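You operate a simulated robot arm through the tools that you are given. There is no shell and no other tool. Be economical: measure what you need, move in short steps, check, and stop when the job is done.

You are at the controls of a simulated robot arm. One attempt, no reset.

TASK
Fill the square jar about half full with oats and put its lid back on.
Fine: the box goes back where it stood. Set down upright: what you pick out.

The check looks at the end state, three seconds after you hand in, the way a careful person would. Anything else that was tipped, shoved, dropped, spilled or broken makes it a failure. A push-on lid holds only when it is set on centred and level and pressed home; a screw cap is set on level and turned clockwise until tight.

THE ROBOT
A 6-joint arm with a two-finger parallel gripper, fixed in place. Base frame: the origin is at the foot of the arm, x ahead of it, y to its left, z up. Lengths are in m, angles in rad, forces in N, time in s.
With the tool pointing down near the work surface it reaches from about 0.32 to 0.7 m from the base axis. Its first joint turns from -2.897 to 2.897 rad. Payload 4.1 kg.
The tool frame sits at the grasp point between the pads (the TCP): z along the fingers, y along the line on which they close. The tips reach 0.023 m beyond it. Largest opening 0.094 m; finger width 0.038, thickness 0.01; the body of the gripper, 0.054 by 0.096 m, starts 0.039 m behind the TCP.
Orientation is told as [roll, pitch, yaw] about the base's x, y, z axes, in that order, counted from this pose: with the fingers straight down and closing along the base's y, the tool's x points along the base's -x, its y along +y and its z along -z.

THE INTERFACE
- The arm moves only by the tool move_arm. Its argument "motion" is a list of rows, each an object (a shift or turn left out is 0, a gripper value left out holds the last) with "translation": the shift along the tool's x, y, z in units of 500 mm (1.0 is 500 mm), a list of three; "angular": the turn, a rotation vector about the tool's x, y, z in units of 45 degrees (1.0 is 45 degrees), a list of three; "grip": the closure in counts, from 0 (fully open) to 255 (shut). In form: [{"translation": [x, y, z], "angular": [wx, wy, wz], "grip": grip}, ...]. A call has 1 to 12 rows; each row is the pose to reach, as a shift and turn from the pose commanded when the call began, along the tool's axes at that moment. A call with a number of a shift or a turn outside -1 to 1 is refused whole. Each row takes 0.2 s and may step no farther than 0.05 m and 0.15 rad from the row before; otherwise, or with a gripper value out of range, the whole call is refused. A pose out of reach is approached as far as the arm can. The call stops where the force on the tool passes 40 N (or 10 N more than at its start, if that is more) or the arm is blocked; 0.2 s more then pass. The fingers move at their own pace (about 0.045 m/s each) and stop on an object; they squeeze with about 24 N. The grip force told is the motor's: it shows also when the fingers shut on nothing. Time passes only in rows, and 0.2 s behind the last, so rows that repeat a pose let the fingers close. The reply holds the time, the measured pose of the TCP, the force on the tool along the base axes, the opening and the grip force, in the units named above and with some noise, with the torque about the TCP (base axes, N m) and any sound that the robot's microphone picked up, and new pictures: "show" is both (left out), scene, wrist or none.
- Cameras (640 x 400 px; columns grow to the right, rows downward): "scene" is fixed at [0.3992, -0.4993, 1.6612]; the picture's right is [1.00, 0.07, 0.00], its down [0.04, -0.55, -0.83] and it looks along [-0.06, 0.83, -0.56] (base axes); focal length 334 px, centre (320, 200). "wrist" rides on the gripper at [0.086, 0.016, -0.074] in the tool frame; the picture's right is [-0.18, 0.98, 0.00], its down [-0.58, -0.11, -0.81] and it looks along [-0.79, -0.15, 0.59] (tool axes); focal length 243 px, centre (320, 200). There is no depth. A picture from a camera that has moved, and an enlarged one, comes with that camera's place and axes in the base frame and with its lens.
- raise_lower(by): slides the trunk up (or, below 0, down) by that many m; the arm rides with it, the base frame stays. It gives what a move gives, with no picture.
- close_up(camera, box): a new picture of the part [left, top, right, bottom] of that camera's present view, enlarged. No time passes.
- sign_off(): hands the job in; it is judged then, once.

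Work in short steps. Places have to be worked out from the pictures, the camera data and where the tool is seen: move nearer, look again, correct. Check each grasp and each placing, and mend what went wrong. You have 120 turns and 200 pictures in all, those below and enlarged ones among them. Open the gripper and draw the arm clear of the work before you hand the job in, unless the task says otherwise; then end with one line.

The tools are called after "Request:" by a JSON object that holds its "api" and its "payload". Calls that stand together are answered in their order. move_arm: Moves the arm, as the interface text tells. Its arguments: {"type":"object","properties":{"motion":{"type":"array","items":{"type":"object","properties":{"translation":{"type":"array","items":{"type":"number"}},"angular":{"type":"array","items":{"type":"number"}},"grip":{"type":"number"}}}},"show":{"type":"string","enum":["both","scene","wrist","none"]}},"required":["motion"]} The other tools are called the same way: raise_lower (by) slides the trunk up or down; close_up (camera, box) takes an enlarged picture of a part of a camera's view; sign_off () hands the job in.

At the start:

```text
clock: 0.0
tool_pos: [0.1891, 0.2932, 1.3485]
orientation: [0.0, 0.0, 0.0]
contact_force: [-0.4, -0.2, -0.1]
torque: [-0.03, 0.0, 0.01]
width: 0.0938
finger_force: 0.1
trunk travel left (down, up): [-0.525, 0.065]
```

scene: 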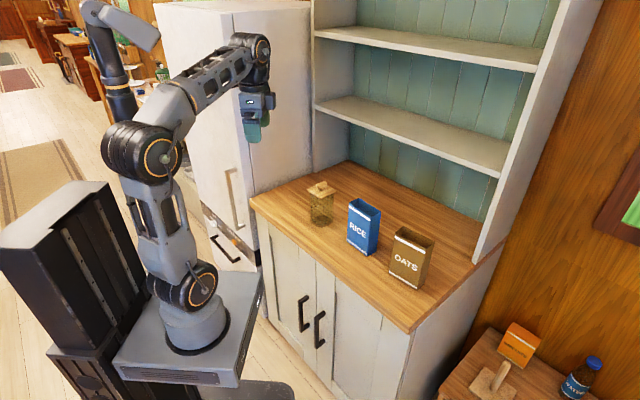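
wrist: 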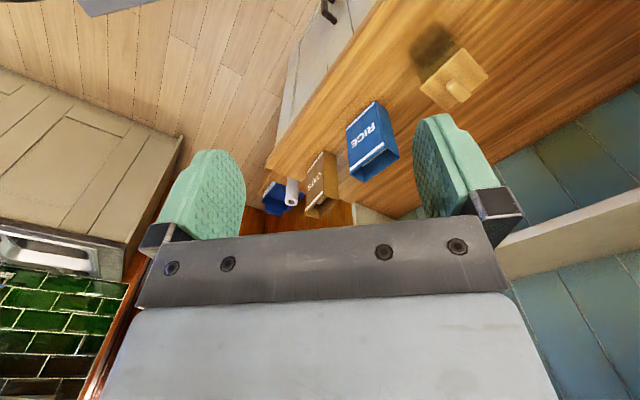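

The jar with its knobbed lid, the rice and the oats stand on the counter. I take closer views to measure them.

Request:
{"api": "close_up", "payload": {"camera": "scene", "box": [280, 160, 460, 300]}}

Request:
{"api": "close_up", "payload": {"camera": "wrist", "box": [240, 10, 520, 230]}}

```text
2.86 times, centred on (370, 230) of scene
camera zoom: at [0.3992, -0.4993, 1.6612], right [1.0, 0.07, 0.0], down [0.04, -0.55, -0.83], along [-0.06, 0.83, -0.56], focal length 954 px, centre (177, 114)
```

zoom: 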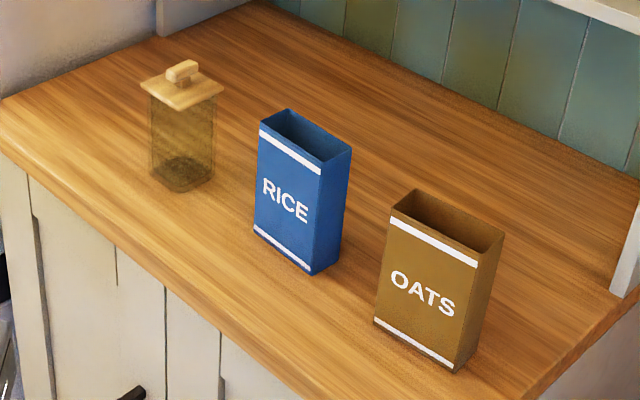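

```text
1.82 times, centred on (380, 120) of wrist
camera zoom: at [0.1039, 0.3085, 1.4221], right [0.18, 0.98, 0.0], down [0.58, -0.11, 0.81], along [0.79, -0.15, -0.59], focal length 441 px, centre (211, 346)
```

zoom: 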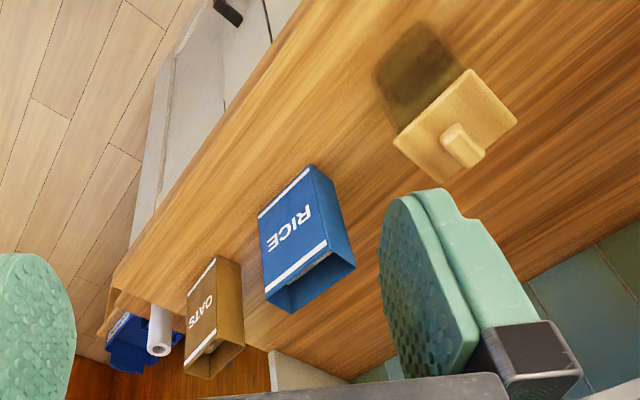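

Counter top comes out at z≈0.918. The jar is near (0.335, 0.465) with the knob top at ≈1.075. The oats box is near (0.61, 0.216), about 0.098 x 0.05 x 0.15. I go above the jar with a yaw of +40° to check the knob.

Request:
{"api": "move_arm", "payload": {"motion": [{"translation": [-0.049, 0.058, 0.047], "angular": [0, 0, -0.148], "grip": 0}, {"translation": [-0.098, 0.116, 0.094], "angular": [0, 0, -0.296]}, {"translation": [-0.147, 0.174, 0.14], "angular": [0, 0, -0.444]}, {"translation": [-0.196, 0.232, 0.187], "angular": [0, 0, -0.592]}, {"translation": [-0.245, 0.29, 0.234], "angular": [0, 0, -0.74]}, {"translation": [-0.292, 0.348, 0.277], "angular": [0, 0, -0.889]}]}}

```text
clock: 1.4
tool_pos: [0.3366, 0.468, 1.2091]
orientation: [0.0, 0.0, 0.698]
contact_force: [0.8, 0.0, -0.4]
torque: [0.0, 0.01, 0.03]
width: 0.0939
finger_force: 0.1
trunk travel left (down, up): [-0.525, 0.065]
camera wrist: at [0.2615, 0.424, 1.2833], right [-0.49, 0.87, 0.0], down [0.51, 0.29, 0.81], along [0.7, 0.4, -0.59], focal length 243 px, centre (320, 200)
```

scene: 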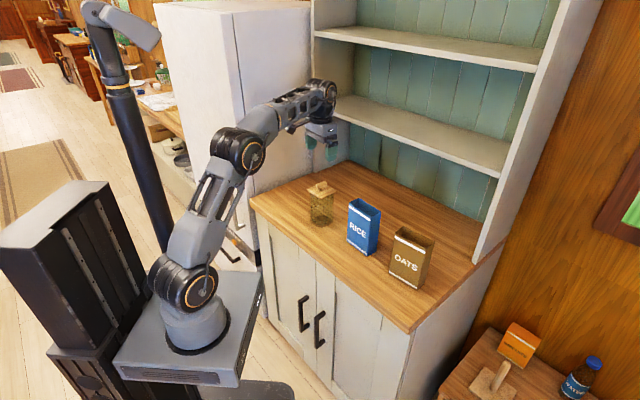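
wrist: 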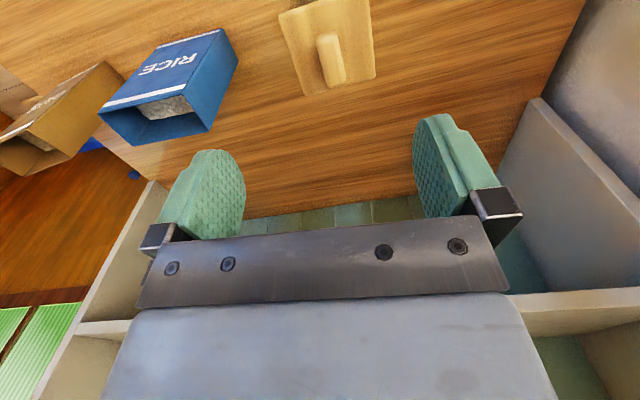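

The lid is in view ahead of the fingers; I zoom in to get the knob's centre and direction.

Request:
{"api": "close_up", "payload": {"camera": "wrist", "box": [90, 0, 410, 200]}}

Request:
{"api": "close_up", "payload": {"camera": "scene", "box": [290, 120, 354, 240]}}

```text
2.00 times, centred on (250, 100) of wrist
camera zoom: at [0.2615, 0.424, 1.2833], right [-0.49, 0.87, 0.0], down [0.51, 0.29, 0.81], along [0.7, 0.4, -0.59], focal length 485 px, centre (460, 400)
```

zoom: 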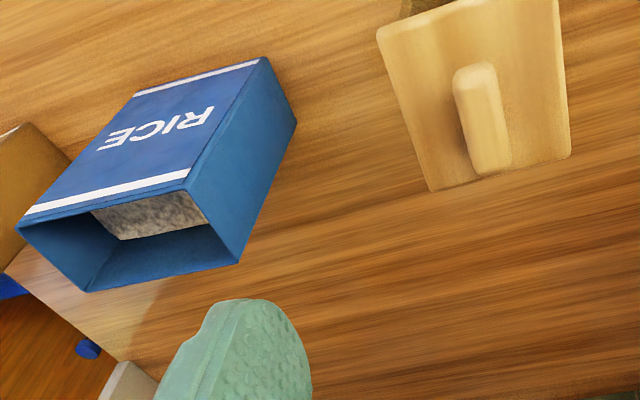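

```text
3.33 times, centred on (322, 180) of scene
camera zoom: at [0.3992, -0.4993, 1.6612], right [1.0, 0.07, 0.0], down [0.04, -0.55, -0.83], along [-0.06, 0.83, -0.56], focal length 1113 px, centre (313, 267)
```

zoom: 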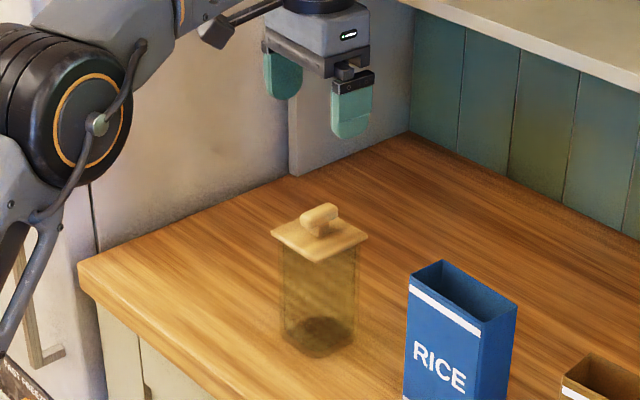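

The lid is about 0.073 square, centred near (0.338, 0.481), edges at 45°, top z≈1.043, knob top ≈1.068. I correct the position and lower partway.

Request:
{"api": "move_arm", "payload": {"motion": [{"translation": [-0.019, 0.018, 0.06], "angular": [0, 0, -0.111]}, {"translation": [-0.019, 0.018, 0.12], "angular": [0, 0, -0.111]}, {"translation": [-0.019, 0.018, 0.178], "angular": [0, 0, -0.111]}]}}

Request:
{"api": "close_up", "payload": {"camera": "scene", "box": [290, 140, 354, 240]}}

```text
clock: 2.2
tool_pos: [0.3367, 0.4809, 1.12]
orientation: [0.0, 0.001, 0.787]
contact_force: [0.0, -0.5, -0.2]
torque: [0.0, 0.01, -0.02]
width: 0.0937
finger_force: 0.0
trunk travel left (down, up): [-0.525, 0.065]
camera wrist: at [0.2654, 0.4312, 1.1946], right [-0.57, 0.82, 0.0], down [0.49, 0.33, 0.81], along [0.67, 0.46, -0.59], focal length 243 px, centre (320, 200)
```

scene: 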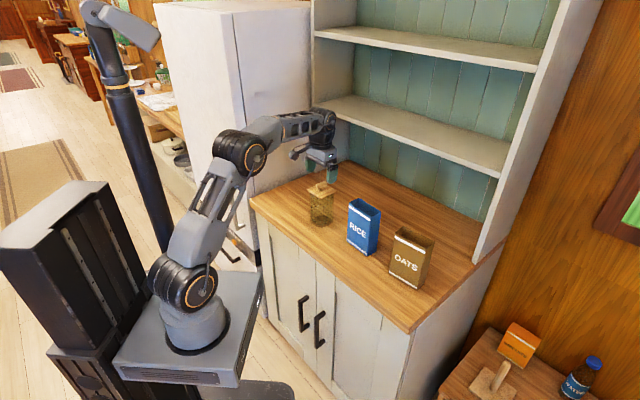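
wrist: 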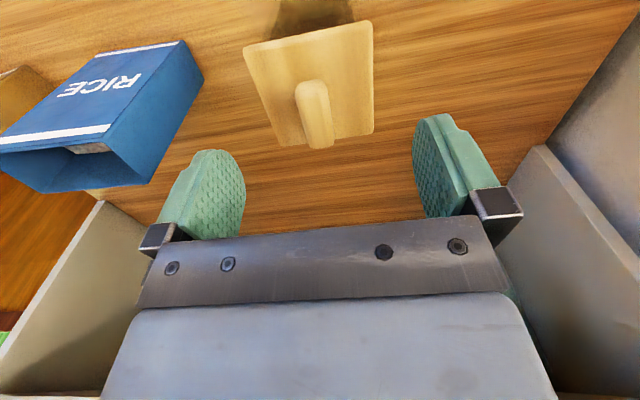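

```text
4.00 times, centred on (322, 190) of scene
camera zoom: at [0.3992, -0.4993, 1.6612], right [1.0, 0.07, 0.0], down [0.04, -0.55, -0.83], along [-0.06, 0.83, -0.56], focal length 1336 px, centre (312, 240)
```

zoom: 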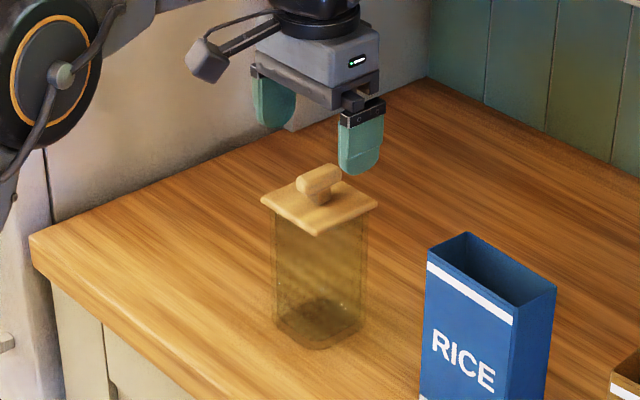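

The knob is lined up to within about 3 mm. I lower to TCP z≈1.070 and close on it.

Request:
{"api": "move_arm", "payload": {"motion": [{"translation": [0, -0.005, 0.05]}, {"translation": [0, -0.005, 0.098]}, {"translation": [0, -0.005, 0.098], "grip": 255}, {"translation": [0, -0.005, 0.098]}, {"translation": [0, -0.005, 0.098]}, {"translation": [0, -0.005, 0.098]}, {"translation": [0, -0.005, 0.098]}]}}

```text
clock: 3.8
tool_pos: [0.3392, 0.4805, 1.0707]
orientation: [0.001, 0.0, 0.784]
contact_force: [0.1, -0.5, -0.3]
torque: [0.07, 0.01, 0.02]
width: 0.0171
finger_force: 24.2
trunk travel left (down, up): [-0.525, 0.065]
camera wrist: at [0.268, 0.4293, 1.1456], right [-0.57, 0.82, 0.0], down [0.49, 0.33, 0.81], along [0.67, 0.46, -0.59], focal length 243 px, centre (320, 200)
```

scene: 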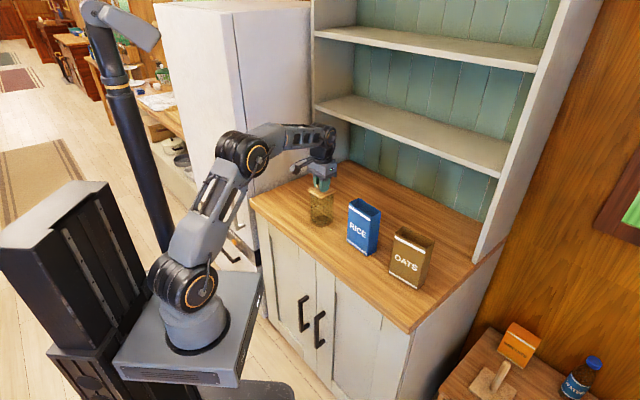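
wrist: 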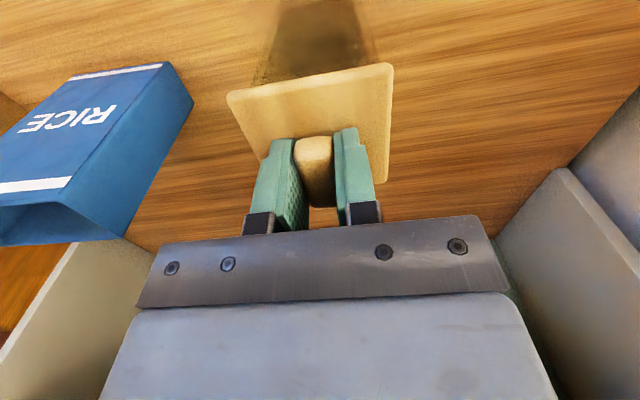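

Knob held at 17 mm, centred. I lift straight up slowly and check that the jar stays.

Request:
{"api": "move_arm", "payload": {"motion": [{"translation": [0, 0, -0.01]}, {"translation": [0, 0, -0.02]}, {"translation": [0, 0, -0.03]}, {"translation": [0, 0, -0.04]}, {"translation": [0, 0, -0.06]}], "show": "none"}}

Request:
{"api": "close_up", "payload": {"camera": "scene", "box": [290, 140, 354, 240]}}

```text
clock: 5.0
tool_pos: [0.3397, 0.4781, 1.1018]
orientation: [0.001, 0.0, 0.785]
contact_force: [-0.3, -0.8, 0.5]
torque: [0.0, -0.01, 0.02]
width: 0.0172
finger_force: 24.0
trunk travel left (down, up): [-0.525, 0.065]
```

```text
4.00 times, centred on (322, 190) of scene
camera zoom: at [0.3992, -0.4993, 1.6612], right [1.0, 0.07, 0.0], down [0.04, -0.55, -0.83], along [-0.06, 0.83, -0.56], focal length 1336 px, centre (312, 240)
```

zoom: 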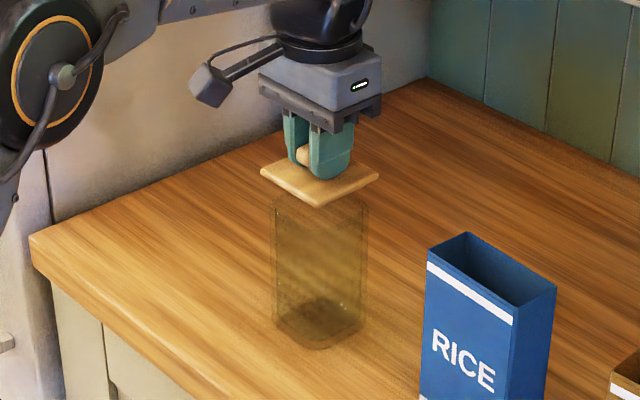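

The lid is off and the jar stayed put. I move the lid 0.11 m to the left along the counter and lower toward the surface.

Request:
{"api": "move_arm", "payload": {"motion": [{"translation": [0, 0.075, 0]}, {"translation": [0, 0.15, 0]}, {"translation": [0, 0.22, 0]}, {"translation": [0, 0.22, 0.08]}, {"translation": [0, 0.22, 0.16]}, {"translation": [0, 0.22, 0.24]}, {"translation": [0, 0.22, 0.265]}], "show": "none"}}

Request:
{"api": "close_up", "payload": {"camera": "scene", "box": [260, 130, 360, 240]}}

```text
clock: 6.6
tool_pos: [0.2619, 0.5546, 0.9678]
orientation: [0.0, 0.002, 0.785]
contact_force: [0.2, 0.5, -1.4]
torque: [-0.03, 0.01, 0.02]
width: 0.0169
finger_force: 24.0
trunk travel left (down, up): [-0.525, 0.065]
```

```text
3.64 times, centred on (310, 185) of scene
camera zoom: at [0.3992, -0.4993, 1.6612], right [1.0, 0.07, 0.0], down [0.04, -0.55, -0.83], along [-0.06, 0.83, -0.56], focal length 1214 px, centre (356, 254)
```

zoom: 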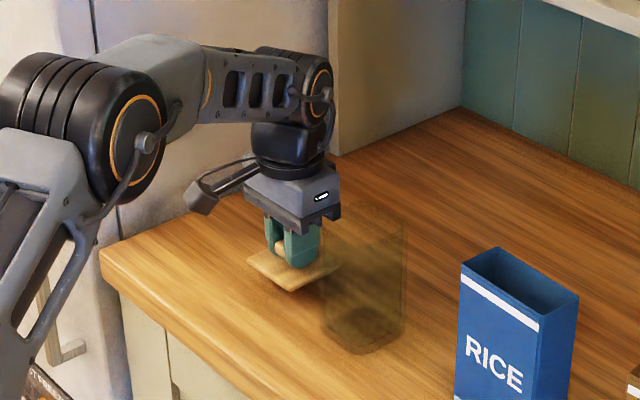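

Near the surface; I lower in 2 mm steps and watch the force.

Request:
{"api": "move_arm", "payload": {"motion": [{"translation": [0, 0, 0.006]}, {"translation": [0, 0, 0.012]}, {"translation": [0, 0, 0.016]}], "show": "none"}}

```text
clock: 7.4
tool_pos: [0.2614, 0.5561, 0.9605]
orientation: [0.001, 0.001, 0.785]
contact_force: [0.4, 0.6, -0.1]
torque: [-0.03, 0.0, -0.01]
width: 0.0172
finger_force: 24.4
trunk travel left (down, up): [-0.525, 0.065]
```

No contact yet; a few more small steps.

Request:
{"api": "move_arm", "payload": {"motion": [{"translation": [0, 0, 0.004]}, {"translation": [0, 0, 0.008]}, {"translation": [0, 0, 0.012]}], "show": "none"}}

Request:
{"api": "close_up", "payload": {"camera": "scene", "box": [280, 170, 340, 230]}}

```text
clock: 8.2
tool_pos: [0.2605, 0.5571, 0.9545]
orientation: [0.0, 0.001, 0.785]
contact_force: [-0.2, 0.9, -0.5]
torque: [0.02, 0.0, -0.01]
width: 0.0173
finger_force: 24.3
trunk travel left (down, up): [-0.525, 0.065]
```

```text
6.67 times, centred on (310, 200) of scene
camera zoom: at [0.3992, -0.4993, 1.6612], right [1.0, 0.07, 0.0], down [0.04, -0.55, -0.83], along [-0.06, 0.83, -0.56], focal length 2226 px, centre (387, 200)
```

zoom: 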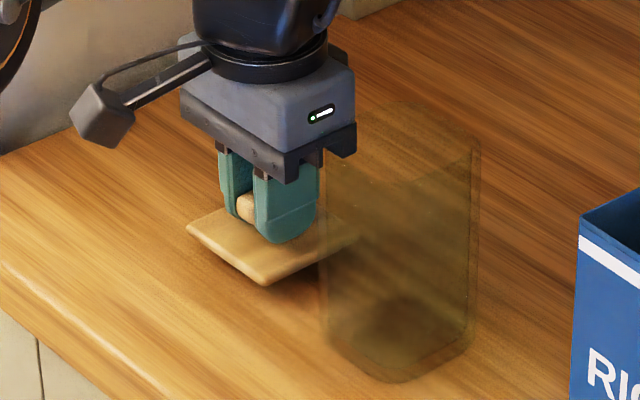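

Still a gap beneath the lid; I go on in 2 mm steps.

Request:
{"api": "move_arm", "payload": {"motion": [{"translation": [0, 0, 0.004]}, {"translation": [0, 0, 0.008]}, {"translation": [0, 0, 0.012]}], "show": "none"}}

```text
clock: 9.0
tool_pos: [0.2608, 0.5555, 0.9498]
orientation: [0.001, -0.002, 0.785]
contact_force: [-0.1, 0.9, 2.9]
torque: [-0.02, 0.05, -0.05]
width: 0.0169
finger_force: 23.9
trunk travel left (down, up): [-0.525, 0.065]
```

The lid rests on the counter (2.9 N). I release and rise.

Request:
{"api": "move_arm", "payload": {"motion": [{"grip": 150}, {"grip": 120}, {"grip": 120}, {"translation": [0, 0, -0.04], "grip": 120}, {"translation": [0, 0, -0.12], "grip": 60}, {"translation": [0, 0, -0.21], "grip": 0}, {"translation": [0, 0, -0.3]}, {"translation": [0, 0, -0.4]}]}}

Request:
{"api": "close_up", "payload": {"camera": "scene", "box": [270, 140, 450, 300]}}

Request:
{"api": "close_up", "payload": {"camera": "wrist", "box": [120, 0, 440, 200]}}

```text
clock: 10.8
tool_pos: [0.2586, 0.5533, 1.1496]
orientation: [0.0, -0.002, 0.784]
contact_force: [-0.4, -0.2, -0.3]
torque: [0.01, -0.03, 0.02]
width: 0.0939
finger_force: 0.1
trunk travel left (down, up): [-0.525, 0.065]
camera wrist: at [0.1882, 0.5038, 1.2233], right [-0.56, 0.83, 0.0], down [0.49, 0.33, 0.81], along [0.67, 0.46, -0.59], focal length 243 px, centre (320, 200)
```

scene: 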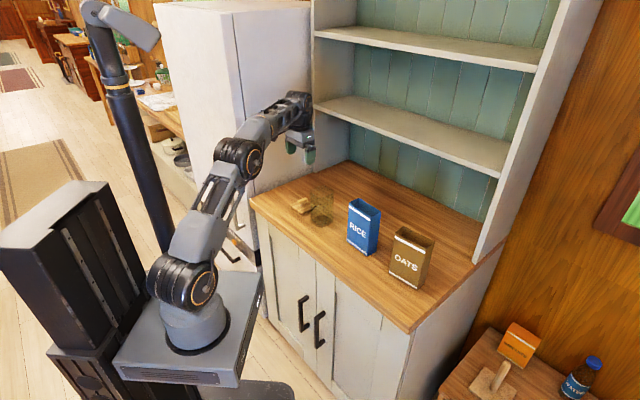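
wrist: 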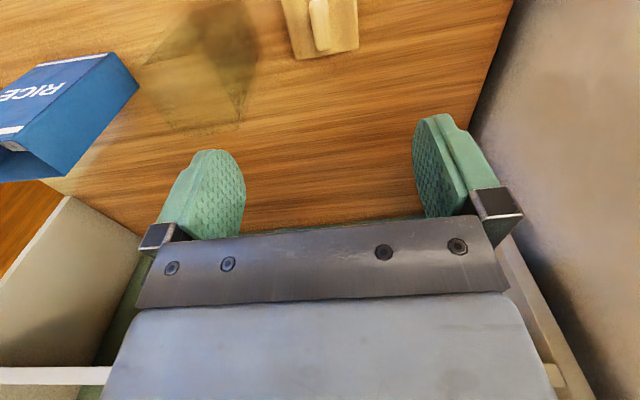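

```text
2.50 times, centred on (360, 220) of scene
camera zoom: at [0.3992, -0.4993, 1.6612], right [1.0, 0.07, 0.0], down [0.04, -0.55, -0.83], along [-0.06, 0.83, -0.56], focal length 835 px, centre (220, 150)
```

zoom: 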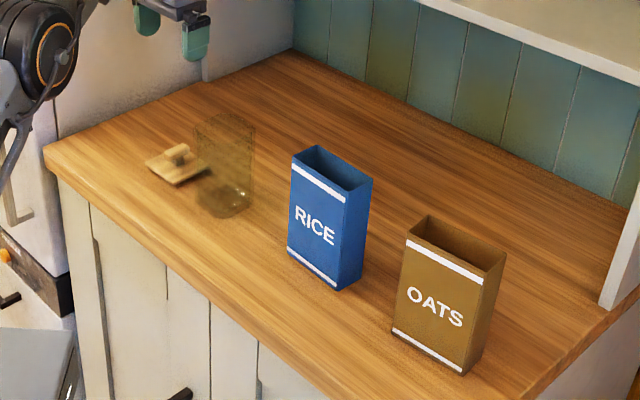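

```text
2.00 times, centred on (280, 100) of wrist
camera zoom: at [0.1882, 0.5038, 1.2233], right [-0.56, 0.83, 0.0], down [0.49, 0.33, 0.81], along [0.67, 0.46, -0.59], focal length 485 px, centre (400, 400)
```

zoom: 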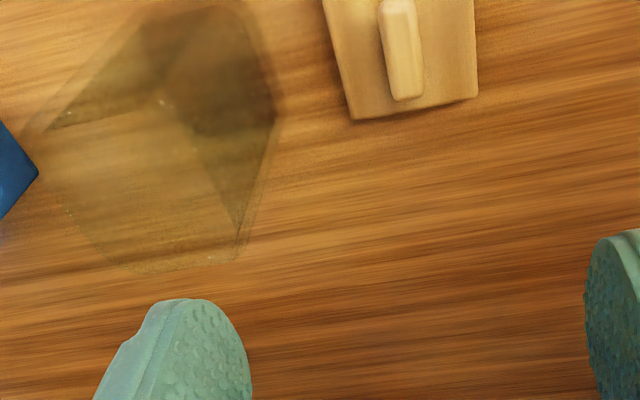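

The jar is empty and the lid sits upright. Next I rise and move toward the oats, turning the hand to the box's yaw.

Request:
{"api": "move_arm", "payload": {"motion": [{"translation": [0, -0.04, -0.06], "angular": [0, 0, 0.12]}, {"translation": [0, -0.1, -0.12], "angular": [0, 0, 0.27]}, {"translation": [0, -0.17, -0.17], "angular": [0, 0, 0.42]}, {"translation": [0, -0.24, -0.2], "angular": [0, 0, 0.57]}, {"translation": [0, -0.31, -0.2], "angular": [0, 0, 0.72]}, {"translation": [0, -0.38, -0.2], "angular": [0, 0, 0.87]}, {"translation": [0, -0.45, -0.2], "angular": [0, 0, 1.0]}], "show": "none"}}

```text
clock: 12.4
tool_pos: [0.4218, 0.3946, 1.2483]
orientation: [0.0, 0.001, -0.001]
contact_force: [-0.8, 0.1, 0.6]
torque: [-0.05, -0.01, 0.0]
width: 0.0943
finger_force: 0.2
trunk travel left (down, up): [-0.525, 0.065]
```

Request:
{"api": "move_arm", "payload": {"motion": [{"translation": [-0.047, -0.05, 0], "angular": [0, 0, 0.173]}, {"translation": [-0.094, -0.1, 0], "angular": [0, 0, 0.346]}, {"translation": [-0.141, -0.15, 0], "angular": [0, 0, 0.52]}, {"translation": [-0.188, -0.2, 0], "angular": [0, 0, 0.693]}, {"translation": [-0.236, -0.25, 0], "angular": [0, 0, 0.866]}]}}

Request:
{"api": "close_up", "payload": {"camera": "wrist", "box": [160, 0, 480, 200]}}

```text
clock: 13.6
tool_pos: [0.5395, 0.2731, 1.2466]
orientation: [0.002, 0.002, -0.682]
contact_force: [0.6, -0.2, 0.3]
torque: [-0.03, 0.01, -0.01]
width: 0.0939
finger_force: 0.1
trunk travel left (down, up): [-0.525, 0.065]
camera wrist: at [0.484, 0.3392, 1.3219], right [0.76, 0.65, 0.0], down [0.38, -0.45, 0.81], along [0.52, -0.62, -0.59], focal length 243 px, centre (320, 200)
```

scene: 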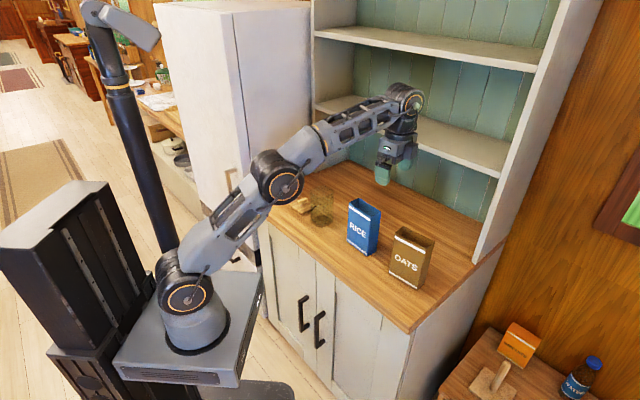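
wrist: 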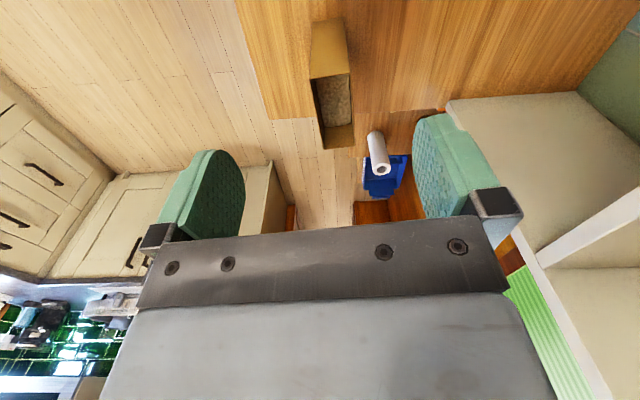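

```text
2.00 times, centred on (320, 100) of wrist
camera zoom: at [0.484, 0.3392, 1.3219], right [0.76, 0.65, 0.0], down [0.38, -0.45, 0.81], along [0.52, -0.62, -0.59], focal length 485 px, centre (320, 400)
```

zoom: 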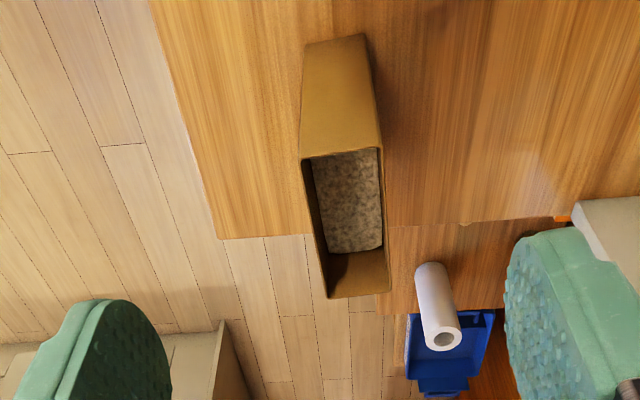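

The box rim is centred at (0.611, 0.216), 0.096 x 0.042, with its long side at −40°. The oats stand about 4 cm below the rim. I plan to grip the upper left of its broad faces with the hand leaning 15°, so I go above that spot first.

Request:
{"api": "move_arm", "payload": {"motion": [{"translation": [-0.05, 0, 0.05], "angular": [0, -0.11, 0.0]}, {"translation": [-0.1, 0.002, 0.1], "angular": [0, -0.22, 0.01]}, {"translation": [-0.142, 0.003, 0.16], "angular": [0, -0.333, 0.02]}, {"translation": [-0.142, 0.003, 0.214], "angular": [0, -0.333, 0.02]}]}}

Request:
{"api": "close_up", "payload": {"camera": "scene", "box": [330, 150, 450, 300]}}

```text
clock: 14.6
tool_pos: [0.596, 0.229, 1.1406]
orientation: [0.001, -0.264, -0.694]
contact_force: [0.1, 0.5, 0.3]
torque: [0.02, 0.0, 0.0]
width: 0.0939
finger_force: 0.1
trunk travel left (down, up): [-0.525, 0.065]
camera wrist: at [0.5281, 0.3068, 1.1902], right [0.77, 0.64, 0.05], down [0.2, -0.31, 0.93], along [0.61, -0.7, -0.37], focal length 243 px, centre (320, 200)
```

scene: 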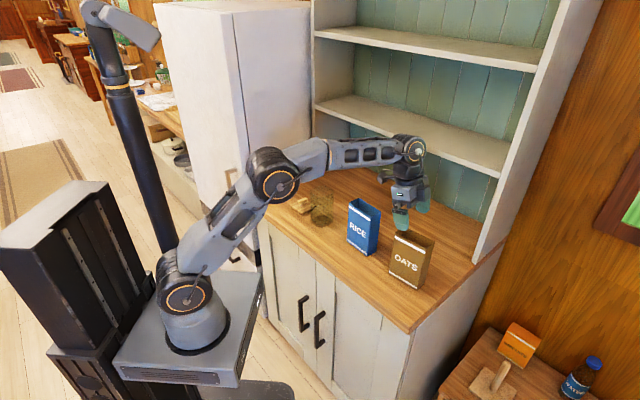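
wrist: 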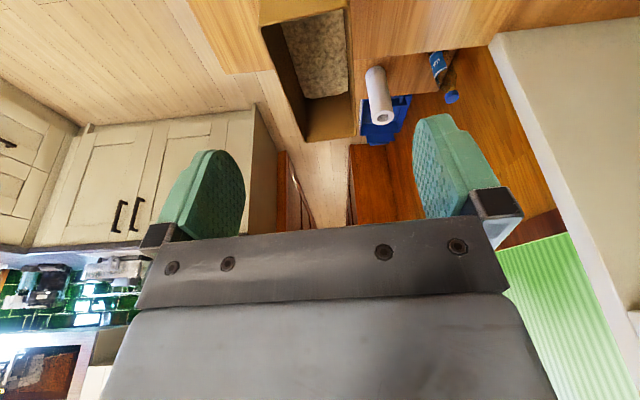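

```text
2.67 times, centred on (390, 225) of scene
camera zoom: at [0.3992, -0.4993, 1.6612], right [1.0, 0.07, 0.0], down [0.04, -0.55, -0.83], along [-0.06, 0.83, -0.56], focal length 890 px, centre (133, 133)
```

zoom: 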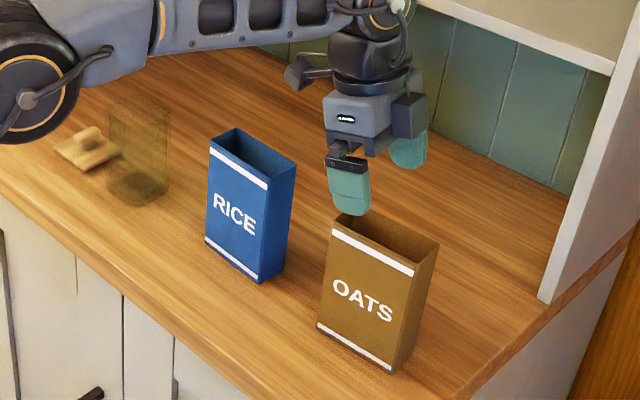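

The fingers are lined up with the box's left part. I lower straight down to TCP z≈1.045.

Request:
{"api": "move_arm", "payload": {"motion": [{"translation": [0.0165, 0, 0.0616]}, {"translation": [0.033, 0, 0.123]}, {"translation": [0.042, 0, 0.157]}, {"translation": [0.0495, 0, 0.1847]}]}}

Request:
{"api": "close_up", "payload": {"camera": "scene", "box": [350, 170, 450, 300]}}

```text
clock: 15.6
tool_pos: [0.5943, 0.2296, 1.0453]
orientation: [0.002, -0.264, -0.697]
contact_force: [-0.5, -0.3, -0.4]
torque: [0.03, 0.03, 0.01]
width: 0.094
finger_force: 0.0
trunk travel left (down, up): [-0.525, 0.065]
camera wrist: at [0.5268, 0.3076, 1.0953], right [0.77, 0.64, 0.05], down [0.2, -0.31, 0.93], along [0.61, -0.7, -0.37], focal length 243 px, centre (320, 200)
```

scene: 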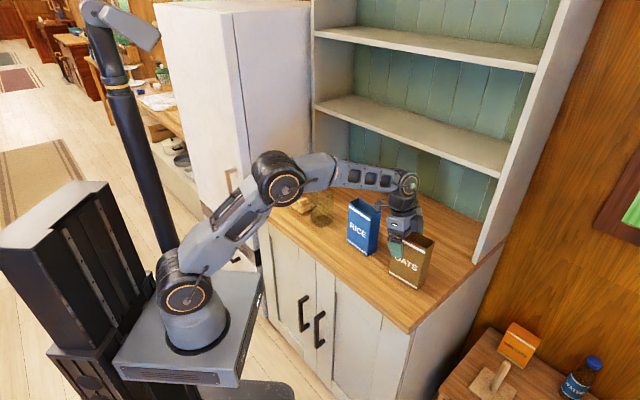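
wrist: 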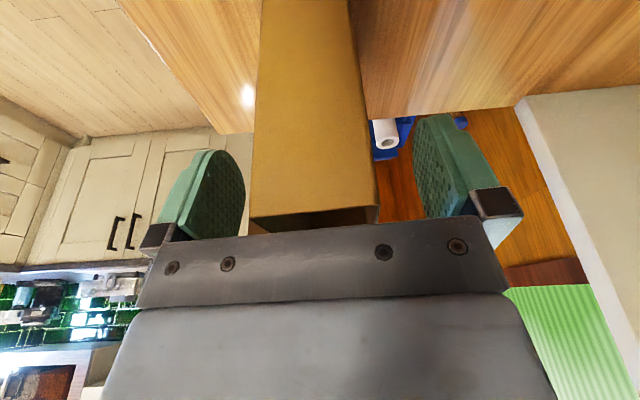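

```text
3.08 times, centred on (400, 235) of scene
camera zoom: at [0.3992, -0.4993, 1.6612], right [1.0, 0.07, 0.0], down [0.04, -0.55, -0.83], along [-0.06, 0.83, -0.56], focal length 1027 px, centre (74, 92)
```

zoom: 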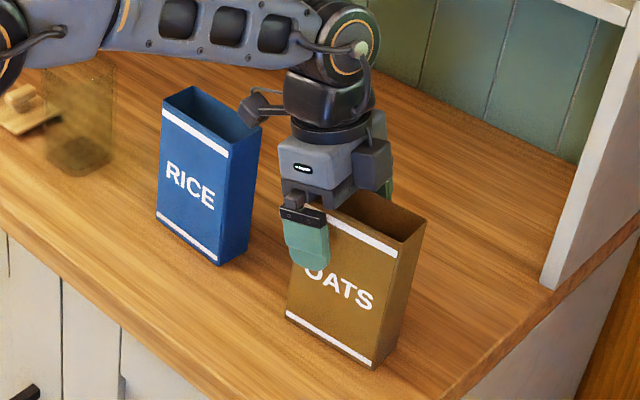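

The fingers straddle the box with no contact. I close the gripper.

Request:
{"api": "move_arm", "payload": {"motion": [{"translation": [0, -0.004, 0], "grip": 100}, {"translation": [0, -0.004, 0], "grip": 255}, {"translation": [0, -0.004, 0]}, {"translation": [0, -0.004, 0]}, {"translation": [0, -0.004, 0]}], "show": "wrist"}}

Request:
{"api": "close_up", "payload": {"camera": "scene", "box": [350, 170, 450, 300]}}

```text
clock: 16.8
tool_pos: [0.5934, 0.2277, 1.0463]
orientation: [0.002, -0.261, -0.696]
contact_force: [0.5, -0.2, 0.3]
torque: [-0.07, -0.06, 0.0]
width: 0.0446
finger_force: 23.8
trunk travel left (down, up): [-0.525, 0.065]
camera wrist: at [0.5255, 0.3061, 1.0954], right [0.77, 0.64, 0.05], down [0.2, -0.31, 0.93], along [0.61, -0.7, -0.37], focal length 243 px, centre (320, 200)
```

wrist: 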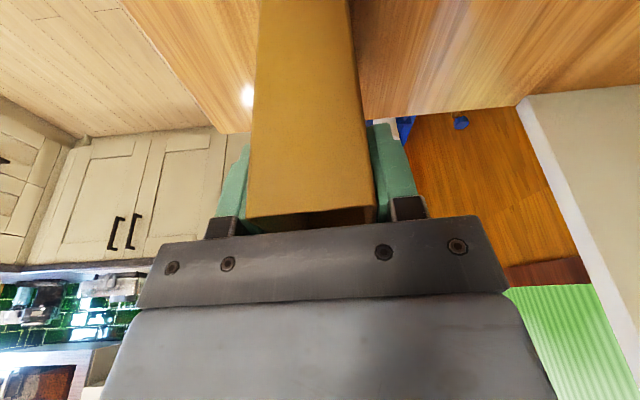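

```text
3.08 times, centred on (400, 235) of scene
camera zoom: at [0.3992, -0.4993, 1.6612], right [1.0, 0.07, 0.0], down [0.04, -0.55, -0.83], along [-0.06, 0.83, -0.56], focal length 1027 px, centre (74, 92)
```

zoom: 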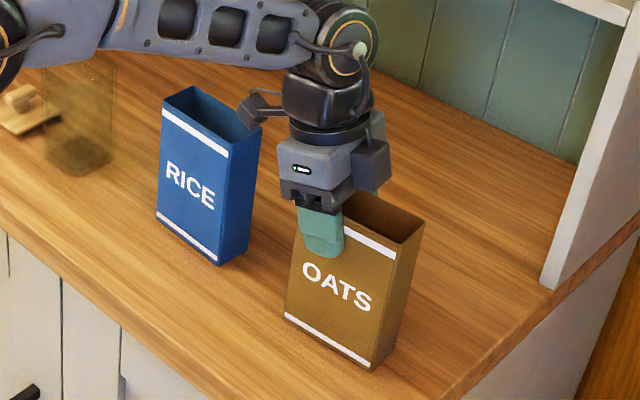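

Held at 44.6 mm; grip pose is (0.594, 0.2285, 1.0455), yaw −0.697. I lift straight up.

Request:
{"api": "move_arm", "payload": {"motion": [{"translation": [-0.005, 0, -0.019]}, {"translation": [-0.015, 0, -0.058]}, {"translation": [-0.035, 0, -0.13]}, {"translation": [-0.06, 0, -0.222]}, {"translation": [-0.085, 0, -0.315]}, {"translation": [-0.098, 0, -0.366]}]}}

```text
clock: 18.2
tool_pos: [0.593, 0.2268, 1.2358]
orientation: [0.001, -0.262, -0.697]
contact_force: [-0.3, 0.1, -2.3]
torque: [0.02, 0.05, -0.03]
width: 0.0448
finger_force: 23.6
trunk travel left (down, up): [-0.525, 0.065]
camera wrist: at [0.5257, 0.3032, 1.2845], right [0.77, 0.64, 0.05], down [0.2, -0.31, 0.93], along [0.61, -0.7, -0.37], focal length 243 px, centre (320, 200)
```

scene: 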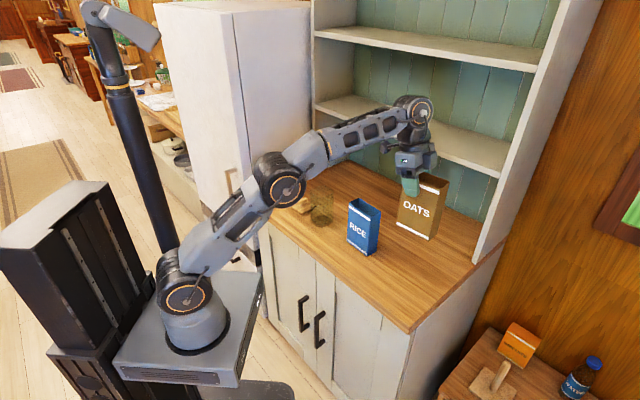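
wrist: 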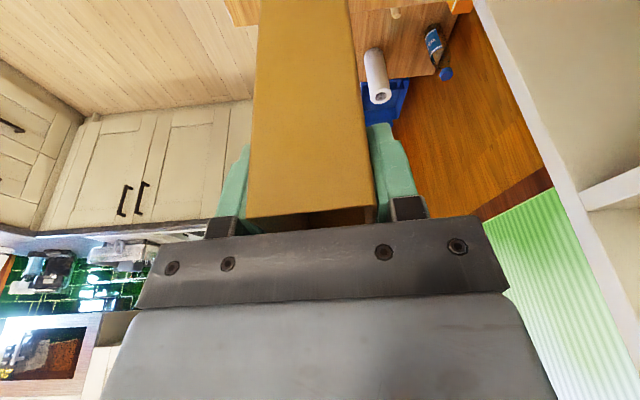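

The box is up and weighs about 2.3 N. I carry it upright toward the jar, turning gradually so it can pour toward the robot side (first half).

Request:
{"api": "move_arm", "payload": {"motion": [{"translation": [0.04, 0.01, -0.014], "angular": [0.015, 0, 0.055]}, {"translation": [0.1, 0.024, -0.035], "angular": [0.038, 0, 0.14]}, {"translation": [0.17, 0.041, -0.06], "angular": [0.063, 0, 0.236]}, {"translation": [0.24, 0.058, -0.084], "angular": [0.09, 0, 0.333]}, {"translation": [0.31, 0.075, -0.108], "angular": [0.116, 0, 0.43]}, {"translation": [0.36, 0.087, -0.126], "angular": [0.134, 0, 0.499]}, {"translation": [0.387, 0.093, -0.135], "angular": [0.144, 0, 0.536]}]}}

```text
clock: 19.8
tool_pos: [0.4589, 0.3832, 1.243]
orientation: [0.003, -0.26, -1.133]
contact_force: [-0.2, 0.7, -2.9]
torque: [0.06, 0.01, 0.02]
width: 0.0448
finger_force: 24.1
out of reach, approached as far as the arm can: row 5, 6, 7
trunk travel left (down, up): [-0.525, 0.065]
camera wrist: at [0.4304, 0.4821, 1.2931], right [0.97, 0.26, 0.05], down [0.05, -0.37, 0.93], along [0.26, -0.89, -0.37], focal length 243 px, centre (320, 200)
```

scene: 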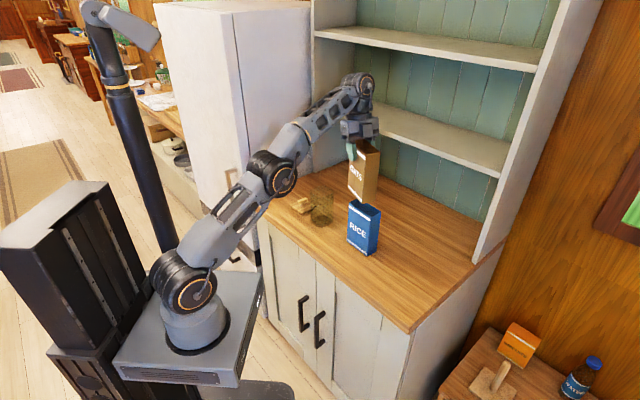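
wrist: 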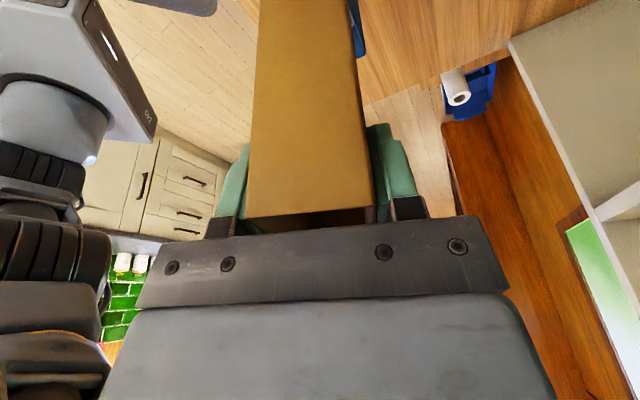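

The arm is near the edge of its reach at this height, so I raise the trunk to gain reach.

Request:
{"api": "raise_lower", "payload": {"by": 0.06}}

```text
clock: 20.8
tool_pos: [0.4587, 0.3828, 1.3036]
orientation: [0.002, -0.259, -1.13]
contact_force: [0.1, -0.2, -2.2]
torque: [0.05, 0.02, -0.01]
width: 0.0449
finger_force: 23.9
trunk travel left (down, up): [-0.585, 0.005]
```

I now carry the box to above the jar, still upright, with a little more yaw.

Request:
{"api": "move_arm", "payload": {"motion": [{"translation": [0.04, -0.014, 0.009], "angular": [0.01, 0, 0.04]}, {"translation": [0.1, -0.036, 0.023], "angular": [0.026, 0, 0.095]}, {"translation": [0.17, -0.061, 0.039], "angular": [0.043, 0, 0.16]}, {"translation": [0.24, -0.086, 0.055], "angular": [0.061, 0, 0.228]}, {"translation": [0.31, -0.11, 0.071], "angular": [0.079, 0, 0.294]}, {"translation": [0.35, -0.125, 0.08], "angular": [0.089, 0, 0.332]}]}}

```text
clock: 22.2
tool_pos: [0.3344, 0.5011, 1.2212]
orientation: [0.002, -0.262, -1.4]
contact_force: [0.0, -0.2, -2.2]
torque: [0.03, 0.01, -0.01]
width: 0.0451
finger_force: 24.1
trunk travel left (down, up): [-0.585, 0.005]
camera wrist: at [0.3331, 0.605, 1.2699], right [1.0, -0.01, 0.05], down [-0.05, -0.37, 0.93], along [0.01, -0.93, -0.37], focal length 243 px, centre (320, 200)
```

scene: 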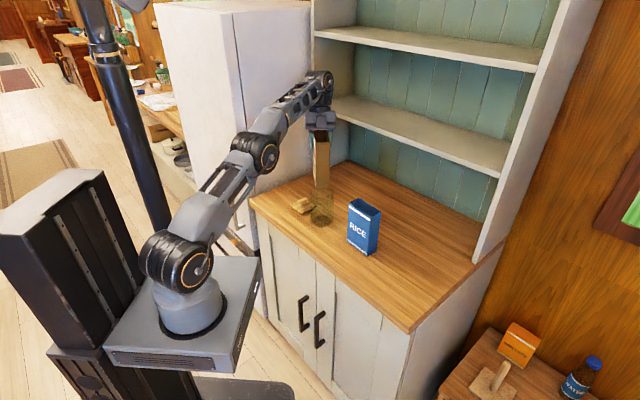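
wrist: 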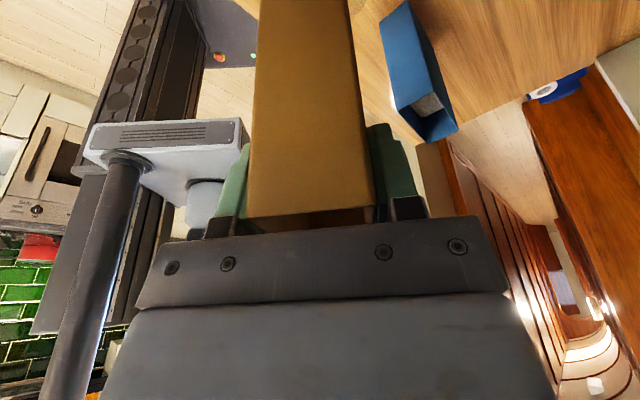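

The box is right above the jar and laterally aligned. I shift it back, tilt it 30° (below the point where the oats flow) and come down behind the jar's rim.

Request:
{"api": "move_arm", "payload": {"motion": [{"translation": [0.03, 0, -0.008], "angular": [0, 0.1, 0]}, {"translation": [0.065, 0, -0.018], "angular": [0, 0.25, 0]}, {"translation": [0.095, 0, -0.026], "angular": [0, 0.4, 0]}, {"translation": [0.113, 0, -0.03], "angular": [0, 0.54, 0]}, {"translation": [0.113, 0, -0.03], "angular": [0, 0.667, 0]}, {"translation": [0.132, 0, 0.04], "angular": [0, 0.667, 0]}, {"translation": [0.15, 0, 0.107], "angular": [0, 0.667, 0]}]}}

Request:
{"api": "close_up", "payload": {"camera": "scene", "box": [280, 120, 380, 240]}}

```text
clock: 23.8
tool_pos: [0.3264, 0.5577, 1.1475]
orientation: [0.002, 0.266, -1.4]
contact_force: [0.0, -0.1, -2.4]
torque: [-0.01, 0.01, 0.01]
width: 0.045
finger_force: 23.9
trunk travel left (down, up): [-0.585, 0.005]
camera wrist: at [0.332, 0.6239, 1.2422], right [1.0, -0.01, -0.05], down [0.02, -0.78, 0.63], along [-0.04, -0.63, -0.78], focal length 243 px, centre (320, 200)
```

scene: 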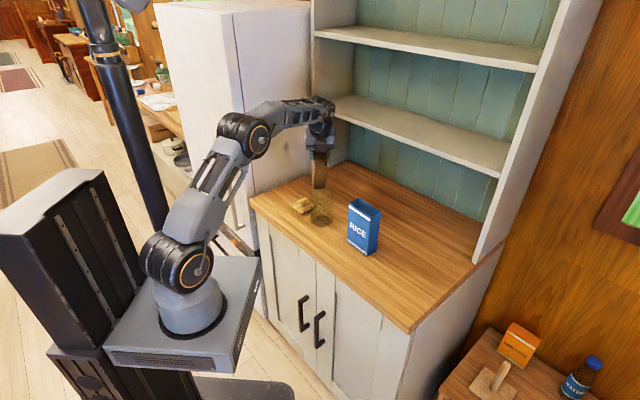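
wrist: 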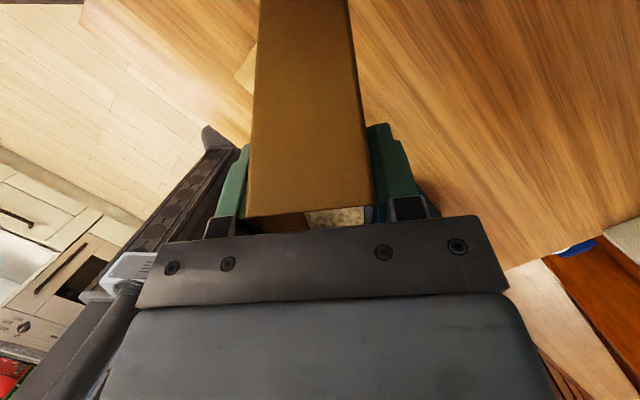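

```text
3.33 times, centred on (330, 180) of scene
camera zoom: at [0.3992, -0.4993, 1.6612], right [1.0, 0.07, 0.0], down [0.04, -0.55, -0.83], along [-0.06, 0.83, -0.56], focal length 1113 px, centre (287, 267)
```

zoom: 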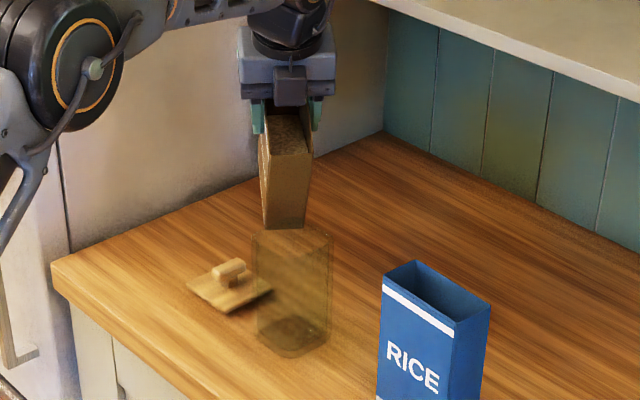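

I zoom in on the spout and jar mouth to check the alignment.

Request:
{"api": "close_up", "payload": {"camera": "scene", "box": [300, 140, 350, 230]}}

```text
4.44 times, centred on (325, 185) of scene
camera zoom: at [0.3992, -0.4993, 1.6612], right [1.0, 0.07, 0.0], down [0.04, -0.55, -0.83], along [-0.06, 0.83, -0.56], focal length 1484 px, centre (298, 267)
```

zoom: 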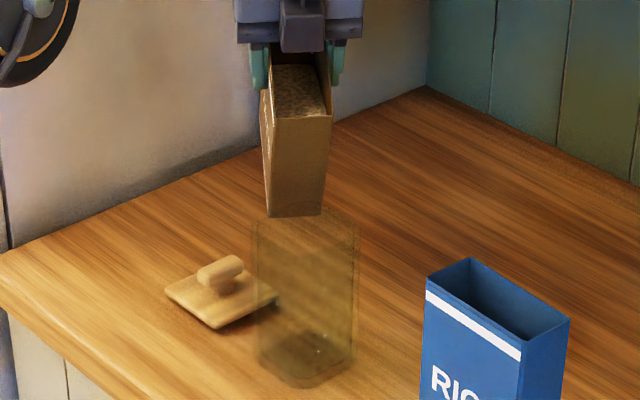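

The spout is about 4 mm left of the jar's centre and a little high. I correct that, lower, and tilt to 50°.

Request:
{"api": "move_arm", "payload": {"motion": [{"translation": [-0.008, 0.003, 0.02], "angular": [0, 0.11, 0]}, {"translation": [-0.017, 0.006, 0.042], "angular": [0, 0.22, 0]}, {"translation": [-0.026, 0.008, 0.066], "angular": [0, 0.33, 0]}, {"translation": [-0.034, 0.008, 0.087], "angular": [0, 0.444, 0]}], "show": "wrist"}}

Request:
{"api": "close_up", "payload": {"camera": "scene", "box": [300, 140, 350, 230]}}

```text
clock: 24.8
tool_pos: [0.3294, 0.5548, 1.1074]
orientation: [0.011, 0.624, -1.394]
contact_force: [-2.4, 12.9, 19.9]
torque: [0.35, -0.06, 0.12]
width: 0.0443
finger_force: 24.2
trunk travel left (down, up): [-0.585, 0.005]
camera wrist: at [0.3412, 0.583, 1.2179], right [0.99, 0.02, -0.1], down [0.05, -0.95, 0.32], along [-0.09, -0.32, -0.94], focal length 243 px, centre (320, 200)
```

wrist: 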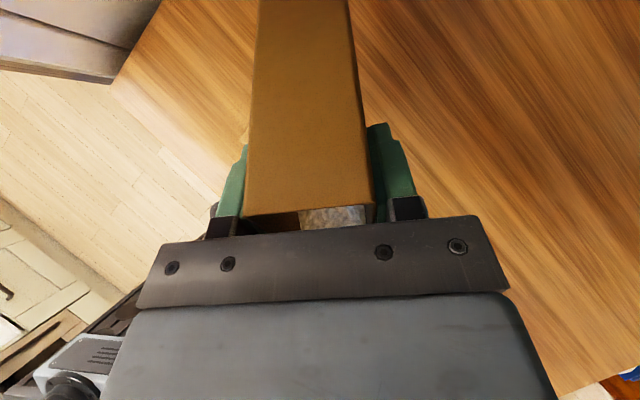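

```text
4.44 times, centred on (325, 185) of scene
camera zoom: at [0.3992, -0.4993, 1.6612], right [1.0, 0.07, 0.0], down [0.04, -0.55, -0.83], along [-0.06, 0.83, -0.56], focal length 1484 px, centre (298, 267)
```

zoom: 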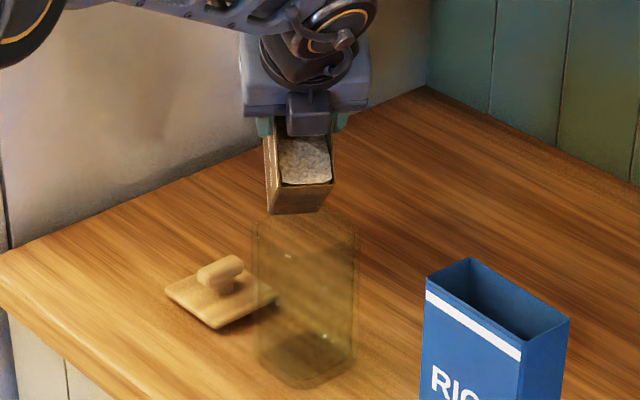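

The force shows the box wall touching the jar's rear rim. I back off up and away at once and check the jar.

Request:
{"api": "move_arm", "payload": {"motion": [{"translation": [0.02, 0, -0.0105]}, {"translation": [0.04, 0, -0.021]}], "show": "none"}}

Request:
{"api": "close_up", "payload": {"camera": "scene", "box": [300, 160, 350, 230]}}

```text
clock: 25.4
tool_pos: [0.3298, 0.5624, 1.1202]
orientation: [0.004, 0.608, -1.4]
contact_force: [-0.4, 0.9, -2.4]
torque: [-0.04, 0.02, 0.01]
width: 0.0451
finger_force: 23.9
trunk travel left (down, up): [-0.585, 0.005]
```

```text
5.71 times, centred on (325, 195) of scene
camera zoom: at [0.3992, -0.4993, 1.6612], right [1.0, 0.07, 0.0], down [0.04, -0.55, -0.83], along [-0.06, 0.83, -0.56], focal length 1908 px, centre (291, 229)
```

zoom: 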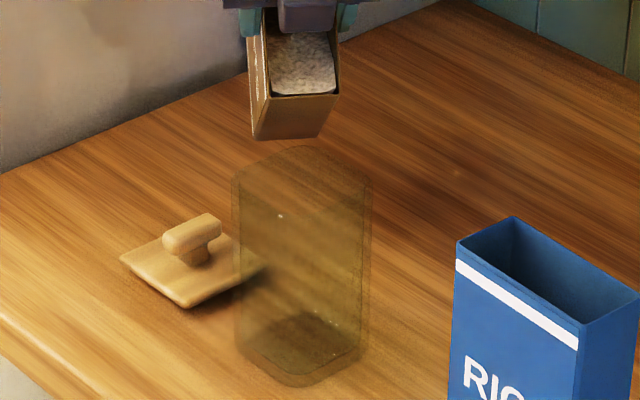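

The jar is unmoved. I now tilt to 60° with the lip kept higher and a bit farther over the mouth.

Request:
{"api": "move_arm", "payload": {"motion": [{"translation": [-0.012, 0, -0.005], "angular": [0, 0.07, 0]}, {"translation": [-0.024, 0, -0.01], "angular": [0, 0.15, 0]}, {"translation": [-0.036, 0, -0.016], "angular": [0, 0.222, 0]}], "show": "none"}}

Request:
{"api": "close_up", "payload": {"camera": "scene", "box": [300, 160, 350, 230]}}

```text
clock: 26.2
tool_pos: [0.331, 0.5431, 1.1185]
orientation: [0.003, 0.788, -1.4]
contact_force: [0.5, 0.4, -2.5]
torque: [-0.09, 0.01, 0.01]
width: 0.0451
finger_force: 24.1
trunk travel left (down, up): [-0.585, 0.005]
```

```text
5.71 times, centred on (325, 195) of scene
camera zoom: at [0.3992, -0.4993, 1.6612], right [1.0, 0.07, 0.0], down [0.04, -0.55, -0.83], along [-0.06, 0.83, -0.56], focal length 1908 px, centre (291, 229)
```

zoom: 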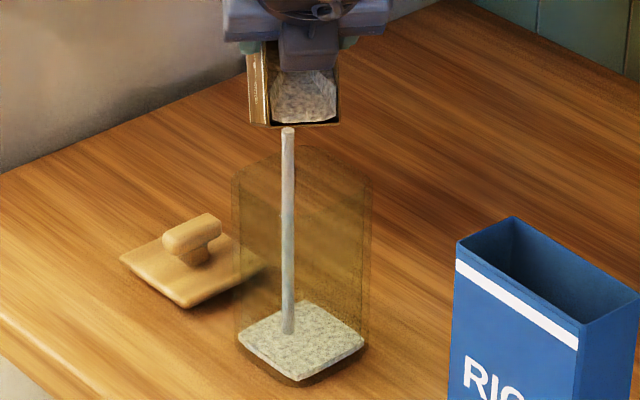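

A clean stream is falling into the jar. I hold still for 0.4 s and look.

Request:
{"api": "move_arm", "payload": {"motion": [{"angular": [0, 0, 0]}], "show": "none"}}

Request:
{"api": "close_up", "payload": {"camera": "scene", "box": [300, 160, 350, 230]}}

```text
clock: 26.6
tool_pos: [0.3313, 0.5437, 1.1163]
orientation: [0.004, 0.789, -1.397]
contact_force: [-0.3, 0.4, -1.7]
torque: [-0.09, 0.0, 0.01]
width: 0.0448
finger_force: 24.1
trunk travel left (down, up): [-0.585, 0.005]
```

```text
5.71 times, centred on (325, 195) of scene
camera zoom: at [0.3992, -0.4993, 1.6612], right [1.0, 0.07, 0.0], down [0.04, -0.55, -0.83], along [-0.06, 0.83, -0.56], focal length 1908 px, centre (291, 229)
```

zoom: 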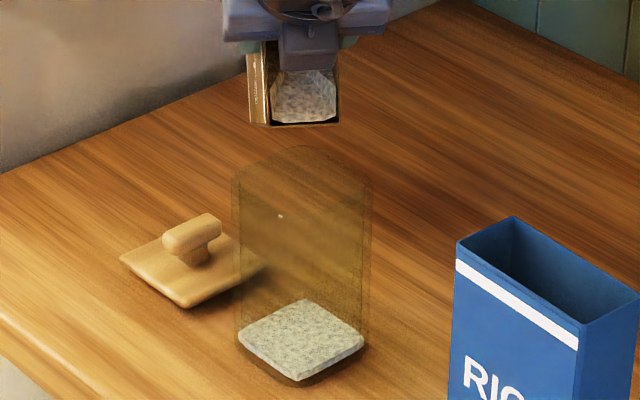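

The flow stopped on its own at about 10% full, so the amount follows the tilt. I tilt 6° more about the lip.

Request:
{"api": "move_arm", "payload": {"motion": [{"translation": [0, 0, -0.007], "angular": [0, 0.067, 0]}, {"translation": [0, 0, -0.0144], "angular": [0, 0.133, 0]}, {"translation": [0, 0, -0.0144], "angular": [0, 0.133, 0]}, {"translation": [0, 0, -0.0144], "angular": [0, 0.133, 0]}], "show": "none"}}

Request:
{"api": "close_up", "payload": {"camera": "scene", "box": [300, 160, 350, 230]}}

```text
clock: 27.6
tool_pos: [0.3321, 0.5392, 1.1228]
orientation: [0.004, 0.891, -1.4]
contact_force: [-0.6, 0.4, -2.5]
torque: [-0.11, -0.01, 0.01]
width: 0.0447
finger_force: 24.3
trunk travel left (down, up): [-0.585, 0.005]
```

```text
5.71 times, centred on (325, 195) of scene
camera zoom: at [0.3992, -0.4993, 1.6612], right [1.0, 0.07, 0.0], down [0.04, -0.55, -0.83], along [-0.06, 0.83, -0.56], focal length 1908 px, centre (291, 229)
```

zoom: 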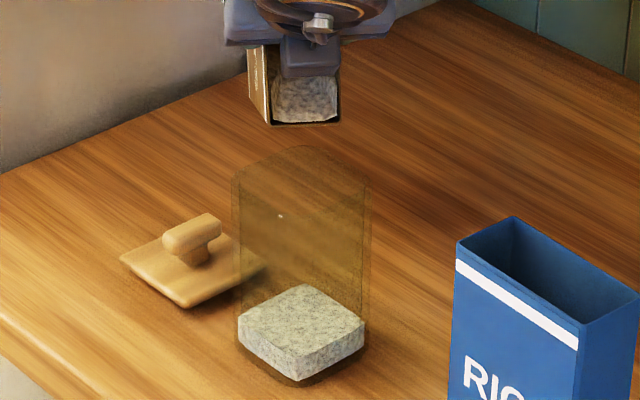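

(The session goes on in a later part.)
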